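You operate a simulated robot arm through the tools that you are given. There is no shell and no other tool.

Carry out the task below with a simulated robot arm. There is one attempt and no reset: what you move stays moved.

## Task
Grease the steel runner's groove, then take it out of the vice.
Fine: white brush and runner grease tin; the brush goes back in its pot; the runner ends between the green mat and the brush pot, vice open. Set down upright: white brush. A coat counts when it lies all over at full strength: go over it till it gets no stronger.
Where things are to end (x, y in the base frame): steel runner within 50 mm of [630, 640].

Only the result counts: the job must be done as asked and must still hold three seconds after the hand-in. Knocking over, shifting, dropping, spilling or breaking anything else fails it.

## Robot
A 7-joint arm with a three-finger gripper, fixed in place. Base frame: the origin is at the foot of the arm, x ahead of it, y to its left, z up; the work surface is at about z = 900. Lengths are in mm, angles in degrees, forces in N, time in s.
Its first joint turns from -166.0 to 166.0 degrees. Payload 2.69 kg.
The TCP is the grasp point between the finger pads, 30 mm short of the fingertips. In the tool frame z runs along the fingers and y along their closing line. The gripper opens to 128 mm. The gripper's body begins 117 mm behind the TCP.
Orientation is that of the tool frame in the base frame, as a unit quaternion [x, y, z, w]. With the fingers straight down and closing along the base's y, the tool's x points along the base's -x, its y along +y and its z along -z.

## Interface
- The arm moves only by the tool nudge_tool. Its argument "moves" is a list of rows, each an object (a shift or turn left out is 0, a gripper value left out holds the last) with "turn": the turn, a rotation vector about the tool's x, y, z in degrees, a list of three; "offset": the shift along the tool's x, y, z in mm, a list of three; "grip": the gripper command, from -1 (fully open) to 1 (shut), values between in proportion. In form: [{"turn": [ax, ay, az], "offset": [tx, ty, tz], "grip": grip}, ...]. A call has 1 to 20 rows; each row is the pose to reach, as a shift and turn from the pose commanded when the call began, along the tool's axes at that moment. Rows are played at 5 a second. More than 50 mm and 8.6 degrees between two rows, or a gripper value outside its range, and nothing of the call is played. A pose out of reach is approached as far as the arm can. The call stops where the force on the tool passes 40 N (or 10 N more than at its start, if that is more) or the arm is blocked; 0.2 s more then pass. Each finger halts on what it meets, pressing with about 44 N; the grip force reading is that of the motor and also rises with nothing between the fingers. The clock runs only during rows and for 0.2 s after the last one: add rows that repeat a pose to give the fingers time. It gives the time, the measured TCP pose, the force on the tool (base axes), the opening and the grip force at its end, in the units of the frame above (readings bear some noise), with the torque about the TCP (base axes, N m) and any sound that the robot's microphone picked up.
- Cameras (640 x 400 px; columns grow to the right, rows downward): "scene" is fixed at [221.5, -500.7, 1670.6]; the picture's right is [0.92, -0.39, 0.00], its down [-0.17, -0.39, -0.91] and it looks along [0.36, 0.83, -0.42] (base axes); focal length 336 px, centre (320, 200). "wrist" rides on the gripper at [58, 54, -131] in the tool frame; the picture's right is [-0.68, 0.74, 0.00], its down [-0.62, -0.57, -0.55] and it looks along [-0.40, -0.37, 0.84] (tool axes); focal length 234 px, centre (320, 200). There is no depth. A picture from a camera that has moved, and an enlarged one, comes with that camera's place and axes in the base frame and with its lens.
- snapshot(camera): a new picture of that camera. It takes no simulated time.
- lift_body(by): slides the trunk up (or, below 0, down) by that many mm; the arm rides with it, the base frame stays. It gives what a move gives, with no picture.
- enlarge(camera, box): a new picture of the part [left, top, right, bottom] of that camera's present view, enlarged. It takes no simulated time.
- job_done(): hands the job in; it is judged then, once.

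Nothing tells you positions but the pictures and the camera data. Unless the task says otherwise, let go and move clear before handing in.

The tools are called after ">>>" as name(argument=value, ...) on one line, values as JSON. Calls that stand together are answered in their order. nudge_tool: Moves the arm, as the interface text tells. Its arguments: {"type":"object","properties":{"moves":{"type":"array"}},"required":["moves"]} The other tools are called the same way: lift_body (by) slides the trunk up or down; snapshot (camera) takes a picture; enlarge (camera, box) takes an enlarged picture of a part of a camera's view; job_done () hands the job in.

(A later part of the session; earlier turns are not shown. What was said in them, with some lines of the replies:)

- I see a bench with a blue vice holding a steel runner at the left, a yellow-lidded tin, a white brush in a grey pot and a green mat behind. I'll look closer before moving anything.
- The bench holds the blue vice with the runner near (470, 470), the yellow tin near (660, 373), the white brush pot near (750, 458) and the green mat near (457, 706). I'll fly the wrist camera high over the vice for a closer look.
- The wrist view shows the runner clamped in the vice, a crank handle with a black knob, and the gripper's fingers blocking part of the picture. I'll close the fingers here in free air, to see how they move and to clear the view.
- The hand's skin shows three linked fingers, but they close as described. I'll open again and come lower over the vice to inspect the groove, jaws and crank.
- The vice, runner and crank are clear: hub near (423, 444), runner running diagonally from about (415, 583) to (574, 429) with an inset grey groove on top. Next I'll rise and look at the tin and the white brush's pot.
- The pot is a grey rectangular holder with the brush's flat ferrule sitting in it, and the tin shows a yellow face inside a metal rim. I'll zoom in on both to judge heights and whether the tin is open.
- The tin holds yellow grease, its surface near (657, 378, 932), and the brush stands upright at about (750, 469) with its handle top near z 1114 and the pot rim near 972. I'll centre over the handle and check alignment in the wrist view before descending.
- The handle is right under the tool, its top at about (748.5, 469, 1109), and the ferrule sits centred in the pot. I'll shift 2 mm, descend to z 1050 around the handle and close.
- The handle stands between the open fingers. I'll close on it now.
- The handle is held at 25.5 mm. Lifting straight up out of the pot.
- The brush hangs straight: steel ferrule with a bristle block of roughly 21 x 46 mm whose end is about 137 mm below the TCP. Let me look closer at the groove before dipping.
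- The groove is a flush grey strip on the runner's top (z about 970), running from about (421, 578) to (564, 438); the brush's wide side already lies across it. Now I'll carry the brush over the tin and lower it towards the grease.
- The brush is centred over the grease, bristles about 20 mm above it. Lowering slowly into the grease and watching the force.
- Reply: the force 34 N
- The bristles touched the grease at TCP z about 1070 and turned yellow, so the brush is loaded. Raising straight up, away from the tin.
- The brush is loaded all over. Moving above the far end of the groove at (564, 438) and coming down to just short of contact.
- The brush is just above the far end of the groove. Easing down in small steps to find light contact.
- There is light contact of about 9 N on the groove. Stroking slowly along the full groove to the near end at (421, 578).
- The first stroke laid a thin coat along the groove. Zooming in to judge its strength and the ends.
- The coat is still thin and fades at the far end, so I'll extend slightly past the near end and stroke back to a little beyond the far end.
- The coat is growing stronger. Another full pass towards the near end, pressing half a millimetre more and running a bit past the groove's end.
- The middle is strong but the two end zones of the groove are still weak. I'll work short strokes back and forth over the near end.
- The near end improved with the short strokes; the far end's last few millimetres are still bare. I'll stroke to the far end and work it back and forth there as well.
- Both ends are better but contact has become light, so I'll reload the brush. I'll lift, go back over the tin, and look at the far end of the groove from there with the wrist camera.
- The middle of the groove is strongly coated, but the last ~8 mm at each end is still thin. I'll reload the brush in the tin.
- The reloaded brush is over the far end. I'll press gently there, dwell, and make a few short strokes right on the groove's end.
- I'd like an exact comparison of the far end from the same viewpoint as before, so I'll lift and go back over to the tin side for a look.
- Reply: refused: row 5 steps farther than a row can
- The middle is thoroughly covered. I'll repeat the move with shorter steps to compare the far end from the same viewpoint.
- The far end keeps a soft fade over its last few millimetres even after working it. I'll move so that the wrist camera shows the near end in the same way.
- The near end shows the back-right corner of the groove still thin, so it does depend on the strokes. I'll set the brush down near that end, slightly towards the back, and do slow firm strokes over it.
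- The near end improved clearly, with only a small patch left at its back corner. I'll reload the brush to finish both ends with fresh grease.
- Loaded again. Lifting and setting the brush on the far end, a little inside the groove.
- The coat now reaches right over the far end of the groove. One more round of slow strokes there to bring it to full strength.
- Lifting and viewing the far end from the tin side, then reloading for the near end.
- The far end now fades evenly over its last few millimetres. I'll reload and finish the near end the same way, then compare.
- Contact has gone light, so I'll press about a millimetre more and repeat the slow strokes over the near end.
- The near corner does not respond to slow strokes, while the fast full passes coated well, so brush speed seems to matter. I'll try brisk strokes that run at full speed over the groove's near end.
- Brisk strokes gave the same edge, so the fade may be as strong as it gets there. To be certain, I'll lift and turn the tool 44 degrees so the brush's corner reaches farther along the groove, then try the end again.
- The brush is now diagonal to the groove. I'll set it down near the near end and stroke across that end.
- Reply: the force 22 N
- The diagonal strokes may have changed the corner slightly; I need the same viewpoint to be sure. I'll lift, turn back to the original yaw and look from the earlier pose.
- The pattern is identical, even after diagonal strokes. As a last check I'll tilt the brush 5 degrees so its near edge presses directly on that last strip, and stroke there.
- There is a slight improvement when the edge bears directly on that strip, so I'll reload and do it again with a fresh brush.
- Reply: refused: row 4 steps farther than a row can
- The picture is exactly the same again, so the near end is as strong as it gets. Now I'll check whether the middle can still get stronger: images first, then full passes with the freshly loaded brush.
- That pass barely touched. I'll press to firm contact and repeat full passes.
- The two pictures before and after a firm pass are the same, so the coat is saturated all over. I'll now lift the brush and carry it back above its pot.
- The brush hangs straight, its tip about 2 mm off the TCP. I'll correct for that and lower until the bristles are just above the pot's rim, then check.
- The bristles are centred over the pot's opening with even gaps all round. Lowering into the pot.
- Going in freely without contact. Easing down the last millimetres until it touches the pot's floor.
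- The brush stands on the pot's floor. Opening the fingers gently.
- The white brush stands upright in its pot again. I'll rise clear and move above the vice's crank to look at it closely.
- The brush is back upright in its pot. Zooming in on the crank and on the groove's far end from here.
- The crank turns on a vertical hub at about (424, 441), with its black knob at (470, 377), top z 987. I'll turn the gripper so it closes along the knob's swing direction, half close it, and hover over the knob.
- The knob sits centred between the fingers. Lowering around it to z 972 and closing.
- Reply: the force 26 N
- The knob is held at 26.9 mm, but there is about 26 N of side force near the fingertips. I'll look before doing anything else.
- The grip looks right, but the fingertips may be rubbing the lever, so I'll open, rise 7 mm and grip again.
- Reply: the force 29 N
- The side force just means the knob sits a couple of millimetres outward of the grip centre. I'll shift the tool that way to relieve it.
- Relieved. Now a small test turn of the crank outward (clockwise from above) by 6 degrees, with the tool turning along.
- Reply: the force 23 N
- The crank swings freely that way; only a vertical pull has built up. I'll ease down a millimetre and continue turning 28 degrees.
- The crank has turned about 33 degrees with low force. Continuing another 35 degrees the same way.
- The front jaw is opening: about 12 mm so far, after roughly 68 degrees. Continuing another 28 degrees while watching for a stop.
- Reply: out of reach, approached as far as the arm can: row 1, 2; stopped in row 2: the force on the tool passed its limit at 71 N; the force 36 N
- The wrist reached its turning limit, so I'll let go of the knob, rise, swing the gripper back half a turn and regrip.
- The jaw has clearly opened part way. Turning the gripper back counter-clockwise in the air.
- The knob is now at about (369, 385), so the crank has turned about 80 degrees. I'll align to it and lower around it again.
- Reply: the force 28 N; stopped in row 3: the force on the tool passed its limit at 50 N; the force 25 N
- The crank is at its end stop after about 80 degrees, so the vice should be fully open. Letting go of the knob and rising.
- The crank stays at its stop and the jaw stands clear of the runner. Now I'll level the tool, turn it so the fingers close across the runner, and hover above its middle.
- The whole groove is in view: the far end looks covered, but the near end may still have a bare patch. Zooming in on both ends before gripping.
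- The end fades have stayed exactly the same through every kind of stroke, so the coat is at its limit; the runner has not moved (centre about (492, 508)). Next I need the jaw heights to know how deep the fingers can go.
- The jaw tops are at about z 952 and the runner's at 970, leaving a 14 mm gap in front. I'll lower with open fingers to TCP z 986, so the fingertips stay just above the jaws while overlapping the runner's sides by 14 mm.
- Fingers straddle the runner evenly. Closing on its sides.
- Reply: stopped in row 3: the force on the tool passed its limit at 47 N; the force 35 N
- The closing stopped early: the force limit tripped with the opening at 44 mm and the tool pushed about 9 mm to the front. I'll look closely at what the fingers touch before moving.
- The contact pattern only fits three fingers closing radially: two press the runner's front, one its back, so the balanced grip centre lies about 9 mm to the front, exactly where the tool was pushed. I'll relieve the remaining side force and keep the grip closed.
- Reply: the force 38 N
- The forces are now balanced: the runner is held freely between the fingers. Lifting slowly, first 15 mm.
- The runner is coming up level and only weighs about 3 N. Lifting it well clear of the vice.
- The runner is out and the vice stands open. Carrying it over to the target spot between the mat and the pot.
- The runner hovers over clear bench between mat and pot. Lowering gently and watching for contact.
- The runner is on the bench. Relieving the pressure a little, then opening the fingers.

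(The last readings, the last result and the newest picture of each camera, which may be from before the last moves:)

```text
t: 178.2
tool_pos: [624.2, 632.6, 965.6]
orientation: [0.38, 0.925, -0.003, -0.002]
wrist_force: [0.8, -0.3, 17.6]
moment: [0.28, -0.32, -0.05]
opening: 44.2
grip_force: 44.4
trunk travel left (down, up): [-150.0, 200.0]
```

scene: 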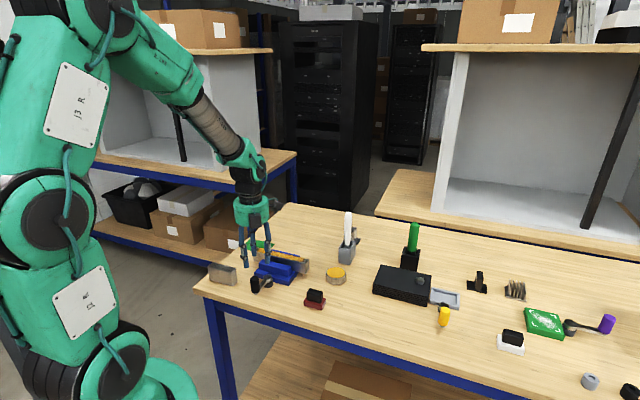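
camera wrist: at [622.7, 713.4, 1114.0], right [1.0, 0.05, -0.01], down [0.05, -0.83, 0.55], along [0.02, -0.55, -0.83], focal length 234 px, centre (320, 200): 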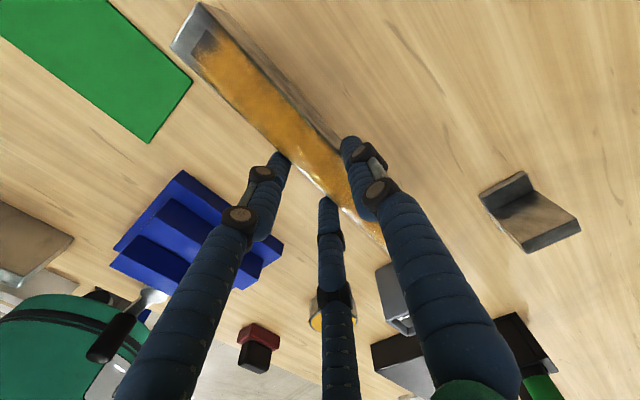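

>>> nudge_tool(moves=[{"offset": [0, 0, -0.6]}, {"offset": [0, 0, -1.2]}])

>>> enlarge(camera="scene", box=[275, 215, 339, 255])

```text
t: 178.8
tool_pos: [625.0, 632.6, 963.5]
orientation: [0.379, 0.925, -0.004, -0.001]
wrist_force: [4.6, 1.1, 10.5]
moment: [0.45, -0.4, -0.13]
opening: 44.0
grip_force: 43.5
trunk travel left (down, up): [-150.0, 200.0]
```

```text
10.00 times, centred on (307, 235) of scene
camera zoom: at [221.5, -500.7, 1670.6], right [0.92, -0.39, 0.0], down [-0.17, -0.39, -0.91], along [0.36, 0.83, -0.42], focal length 3354 px, centre (450, -150)
```

zoom: 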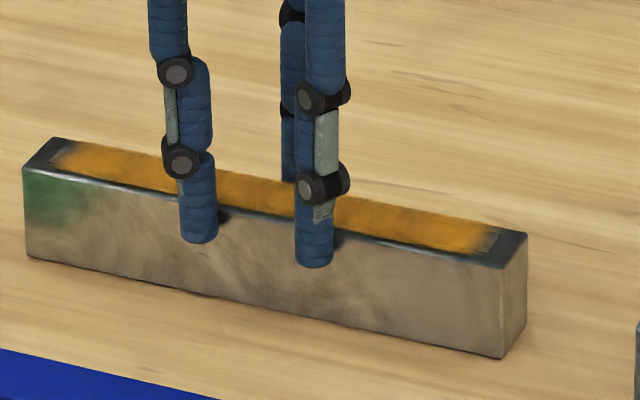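

>>> nudge_tool(moves=[{"grip": 0.25}, {"grip": 0.1}, {"grip": -0.2}, {"grip": -0.6}, {"grip": -1}, {"grip": -1}])

>>> enlarge(camera="scene", box=[275, 205, 355, 255])

```text
t: 180.2
tool_pos: [626.2, 632.7, 964.3]
orientation: [0.378, 0.926, -0.004, -0.002]
wrist_force: [0.0, -0.6, -0.2]
moment: [0.02, 0.01, -0.03]
opening: 127.8
grip_force: 0.1
trunk travel left (down, up): [-150.0, 200.0]
```

```text
8.00 times, centred on (315, 230) of scene
camera zoom: at [221.5, -500.7, 1670.6], right [0.92, -0.39, 0.0], down [-0.17, -0.39, -0.91], along [0.36, 0.83, -0.42], focal length 2684 px, centre (360, -40)
```

zoom: 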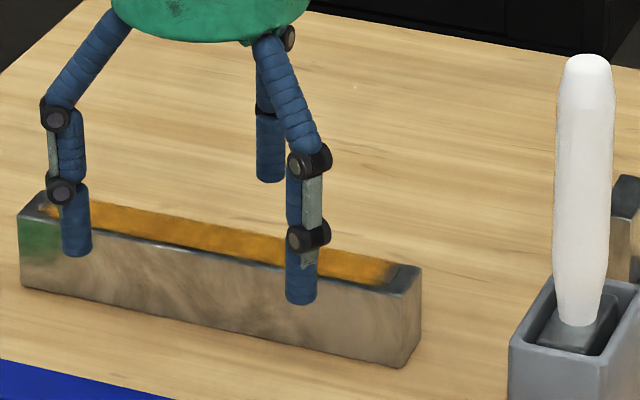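

Released; the runner stands by itself. Rising straight up and inspecting everything.

>>> nudge_tool(moves=[{"offset": [0, 0, -30]}, {"offset": [0, 0, -75]}, {"offset": [0, 0, -120]}, {"offset": [0, 0, -165]}, {"offset": [0, 0, -200]}, {"offset": [0, 0, -200]}])

>>> snapshot(camera="wrist")

>>> snapshot(camera="scene")

>>> enlarge(camera="wrist", box=[230, 20, 400, 180])

```text
t: 181.6
tool_pos: [625.9, 634.2, 1164.1]
orientation: [0.378, 0.926, -0.003, -0.001]
wrist_force: [0.1, 0.0, 0.8]
moment: [0.02, -0.08, 0.01]
opening: 128.0
grip_force: 0.1
trunk travel left (down, up): [-150.0, 200.0]
```

```text
taken
camera wrist: at [622.5, 714.4, 1295.3], right [1.0, 0.05, -0.01], down [0.05, -0.83, 0.55], along [0.02, -0.55, -0.83], focal length 234 px, centre (320, 200)
```

wrist: 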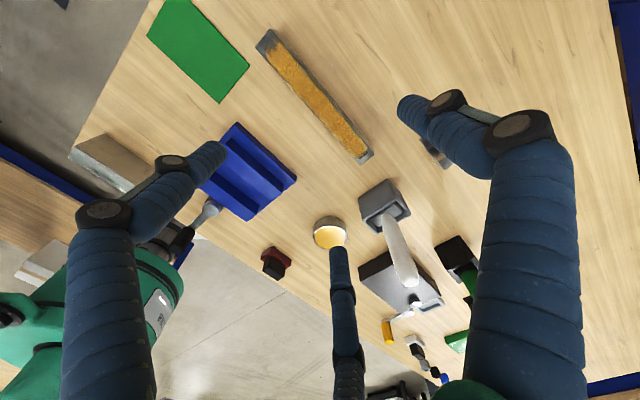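

```text
taken
```

scene: 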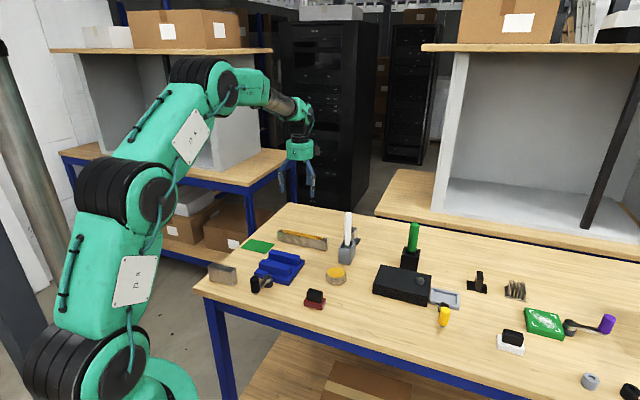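

```text
2.50 times, centred on (315, 100) of wrist
camera zoom: at [622.5, 714.4, 1295.3], right [1.0, 0.05, -0.01], down [0.05, -0.83, 0.55], along [0.02, -0.55, -0.83], focal length 585 px, centre (332, 450)
```

zoom: 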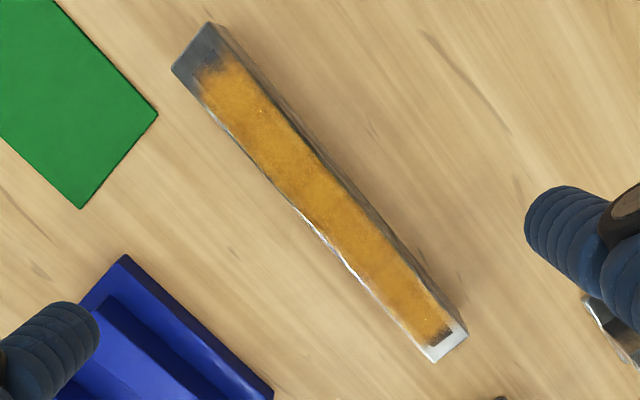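

The runner sits at about (629, 644), right on target. A last close look at the groove's two ends.

>>> enlarge(camera="wrist", box=[246, 20, 310, 60])

>>> enlarge(camera="wrist", box=[330, 130, 394, 170])

>>> enlarge(camera="scene", box=[270, 222, 334, 255])

>>> enlarge(camera="scene", box=[272, 224, 304, 244])

```text
10.00 times, centred on (278, 40) of wrist
camera zoom: at [622.5, 714.4, 1295.3], right [1.0, 0.05, -0.01], down [0.05, -0.83, 0.55], along [0.02, -0.55, -0.83], focal length 2342 px, centre (740, 1800)
```

zoom: 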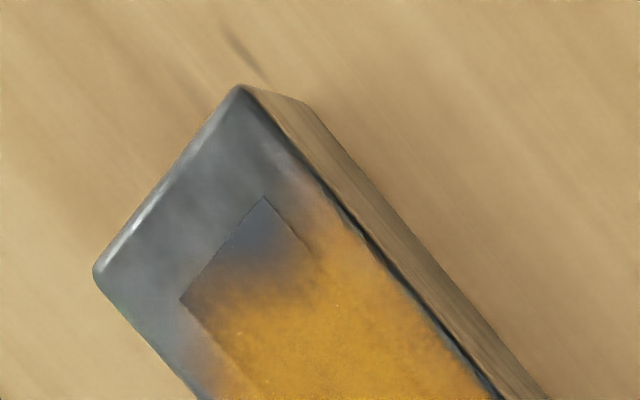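

```text
10.00 times, centred on (362, 150) of wrist
camera zoom: at [622.5, 714.4, 1295.3], right [1.0, 0.05, -0.01], down [0.05, -0.83, 0.55], along [0.02, -0.55, -0.83], focal length 2342 px, centre (-100, 700)
```

zoom: 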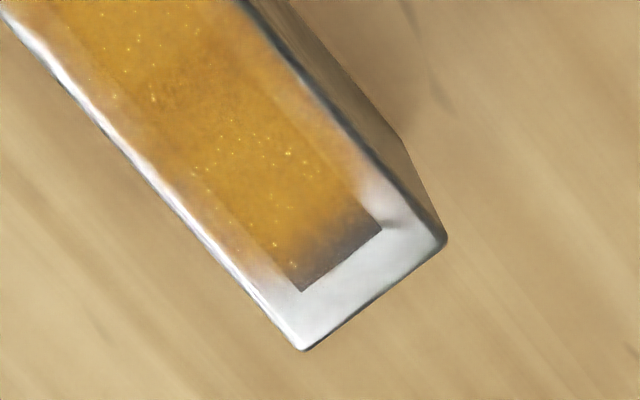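

```text
10.00 times, centred on (302, 238) of scene
camera zoom: at [221.5, -500.7, 1670.6], right [0.92, -0.39, 0.0], down [-0.17, -0.39, -0.91], along [0.36, 0.83, -0.42], focal length 3354 px, centre (500, -185)
```

zoom: 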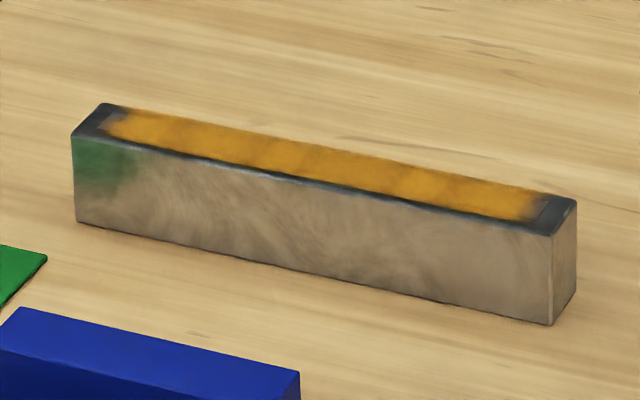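

```text
16.00 times, centred on (288, 234) of scene
camera zoom: at [221.5, -500.7, 1670.6], right [0.92, -0.39, 0.0], down [-0.17, -0.39, -0.91], along [0.36, 0.83, -0.42], focal length 5367 px, centre (832, -344)
```

zoom: 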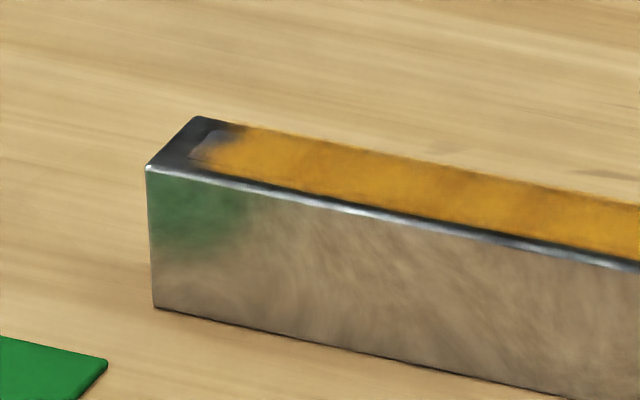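

The runner is in place and its groove coated. A final check of the tin, pot, crank, and bench against the first pictures.

>>> enlarge(camera="scene", box=[310, 240, 374, 290])

>>> enlarge(camera="scene", box=[190, 200, 390, 325])

>>> enlarge(camera="scene", box=[370, 210, 640, 400])

```text
8.00 times, centred on (342, 265) of scene
camera zoom: at [221.5, -500.7, 1670.6], right [0.92, -0.39, 0.0], down [-0.17, -0.39, -0.91], along [0.36, 0.83, -0.42], focal length 2684 px, centre (144, -320)
```

zoom: 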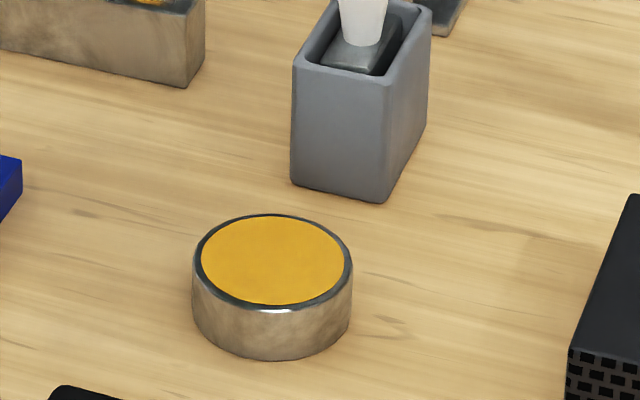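

```text
3.20 times, centred on (290, 262) of scene
camera zoom: at [221.5, -500.7, 1670.6], right [0.92, -0.39, 0.0], down [-0.17, -0.39, -0.91], along [0.36, 0.83, -0.42], focal length 1073 px, centre (416, 0)
```

zoom: 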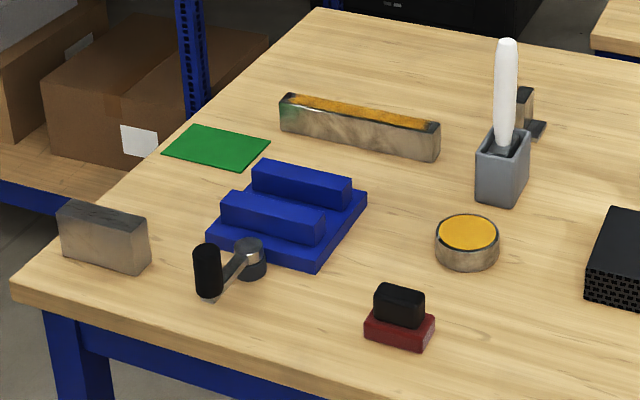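

```text
2.11 times, centred on (505, 305) of scene
camera zoom: at [221.5, -500.7, 1670.6], right [0.92, -0.39, 0.0], down [-0.17, -0.39, -0.91], along [0.36, 0.83, -0.42], focal length 706 px, centre (-70, -21)
```

zoom: 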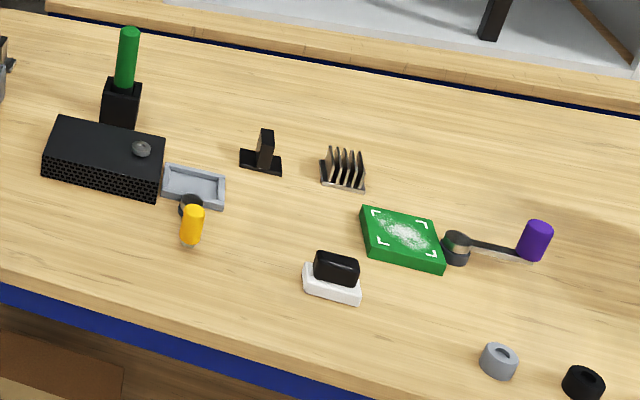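

Tin, pot, mat and all the other items are exactly where they started. The white brush stands upright in its pot, the vice is open, and the greased runner sits about 4 mm from its target. The gripper is open and clear. Both groove ends show a soft fade that no further stroke changed, so I take the coat as full and hand in.

>>> job_done()

```text
The job is handed in.
```

I've handed the job in. The groove is greased and the runner is out of the vice, but I couldn't fully confirm the coat at the two ends of the groove.

- **Grease:** The coat stopped getting stronger along the groove. Over the last 4–8 mm at each end it fades out, most at the near end's back corner. Extra strokes there, straight, diagonal, tilted and freshly loaded, made no clear difference. I took that as the limit, but a stricter check could count those ends as thin.
- **Runner:** It rests on the bench at about (629, 644), roughly 4 mm from the target, between the green mat and the brush pot.
- **Brush:** The white brush is back in its pot, standing upright.
- **Vice:** The crank was turned about 80 degrees to its stop, and the jaws are open.
- **Everything else:** The tin, pot and other items look where they were at the start, and I saw no spills. The gripper is open and raised clear.
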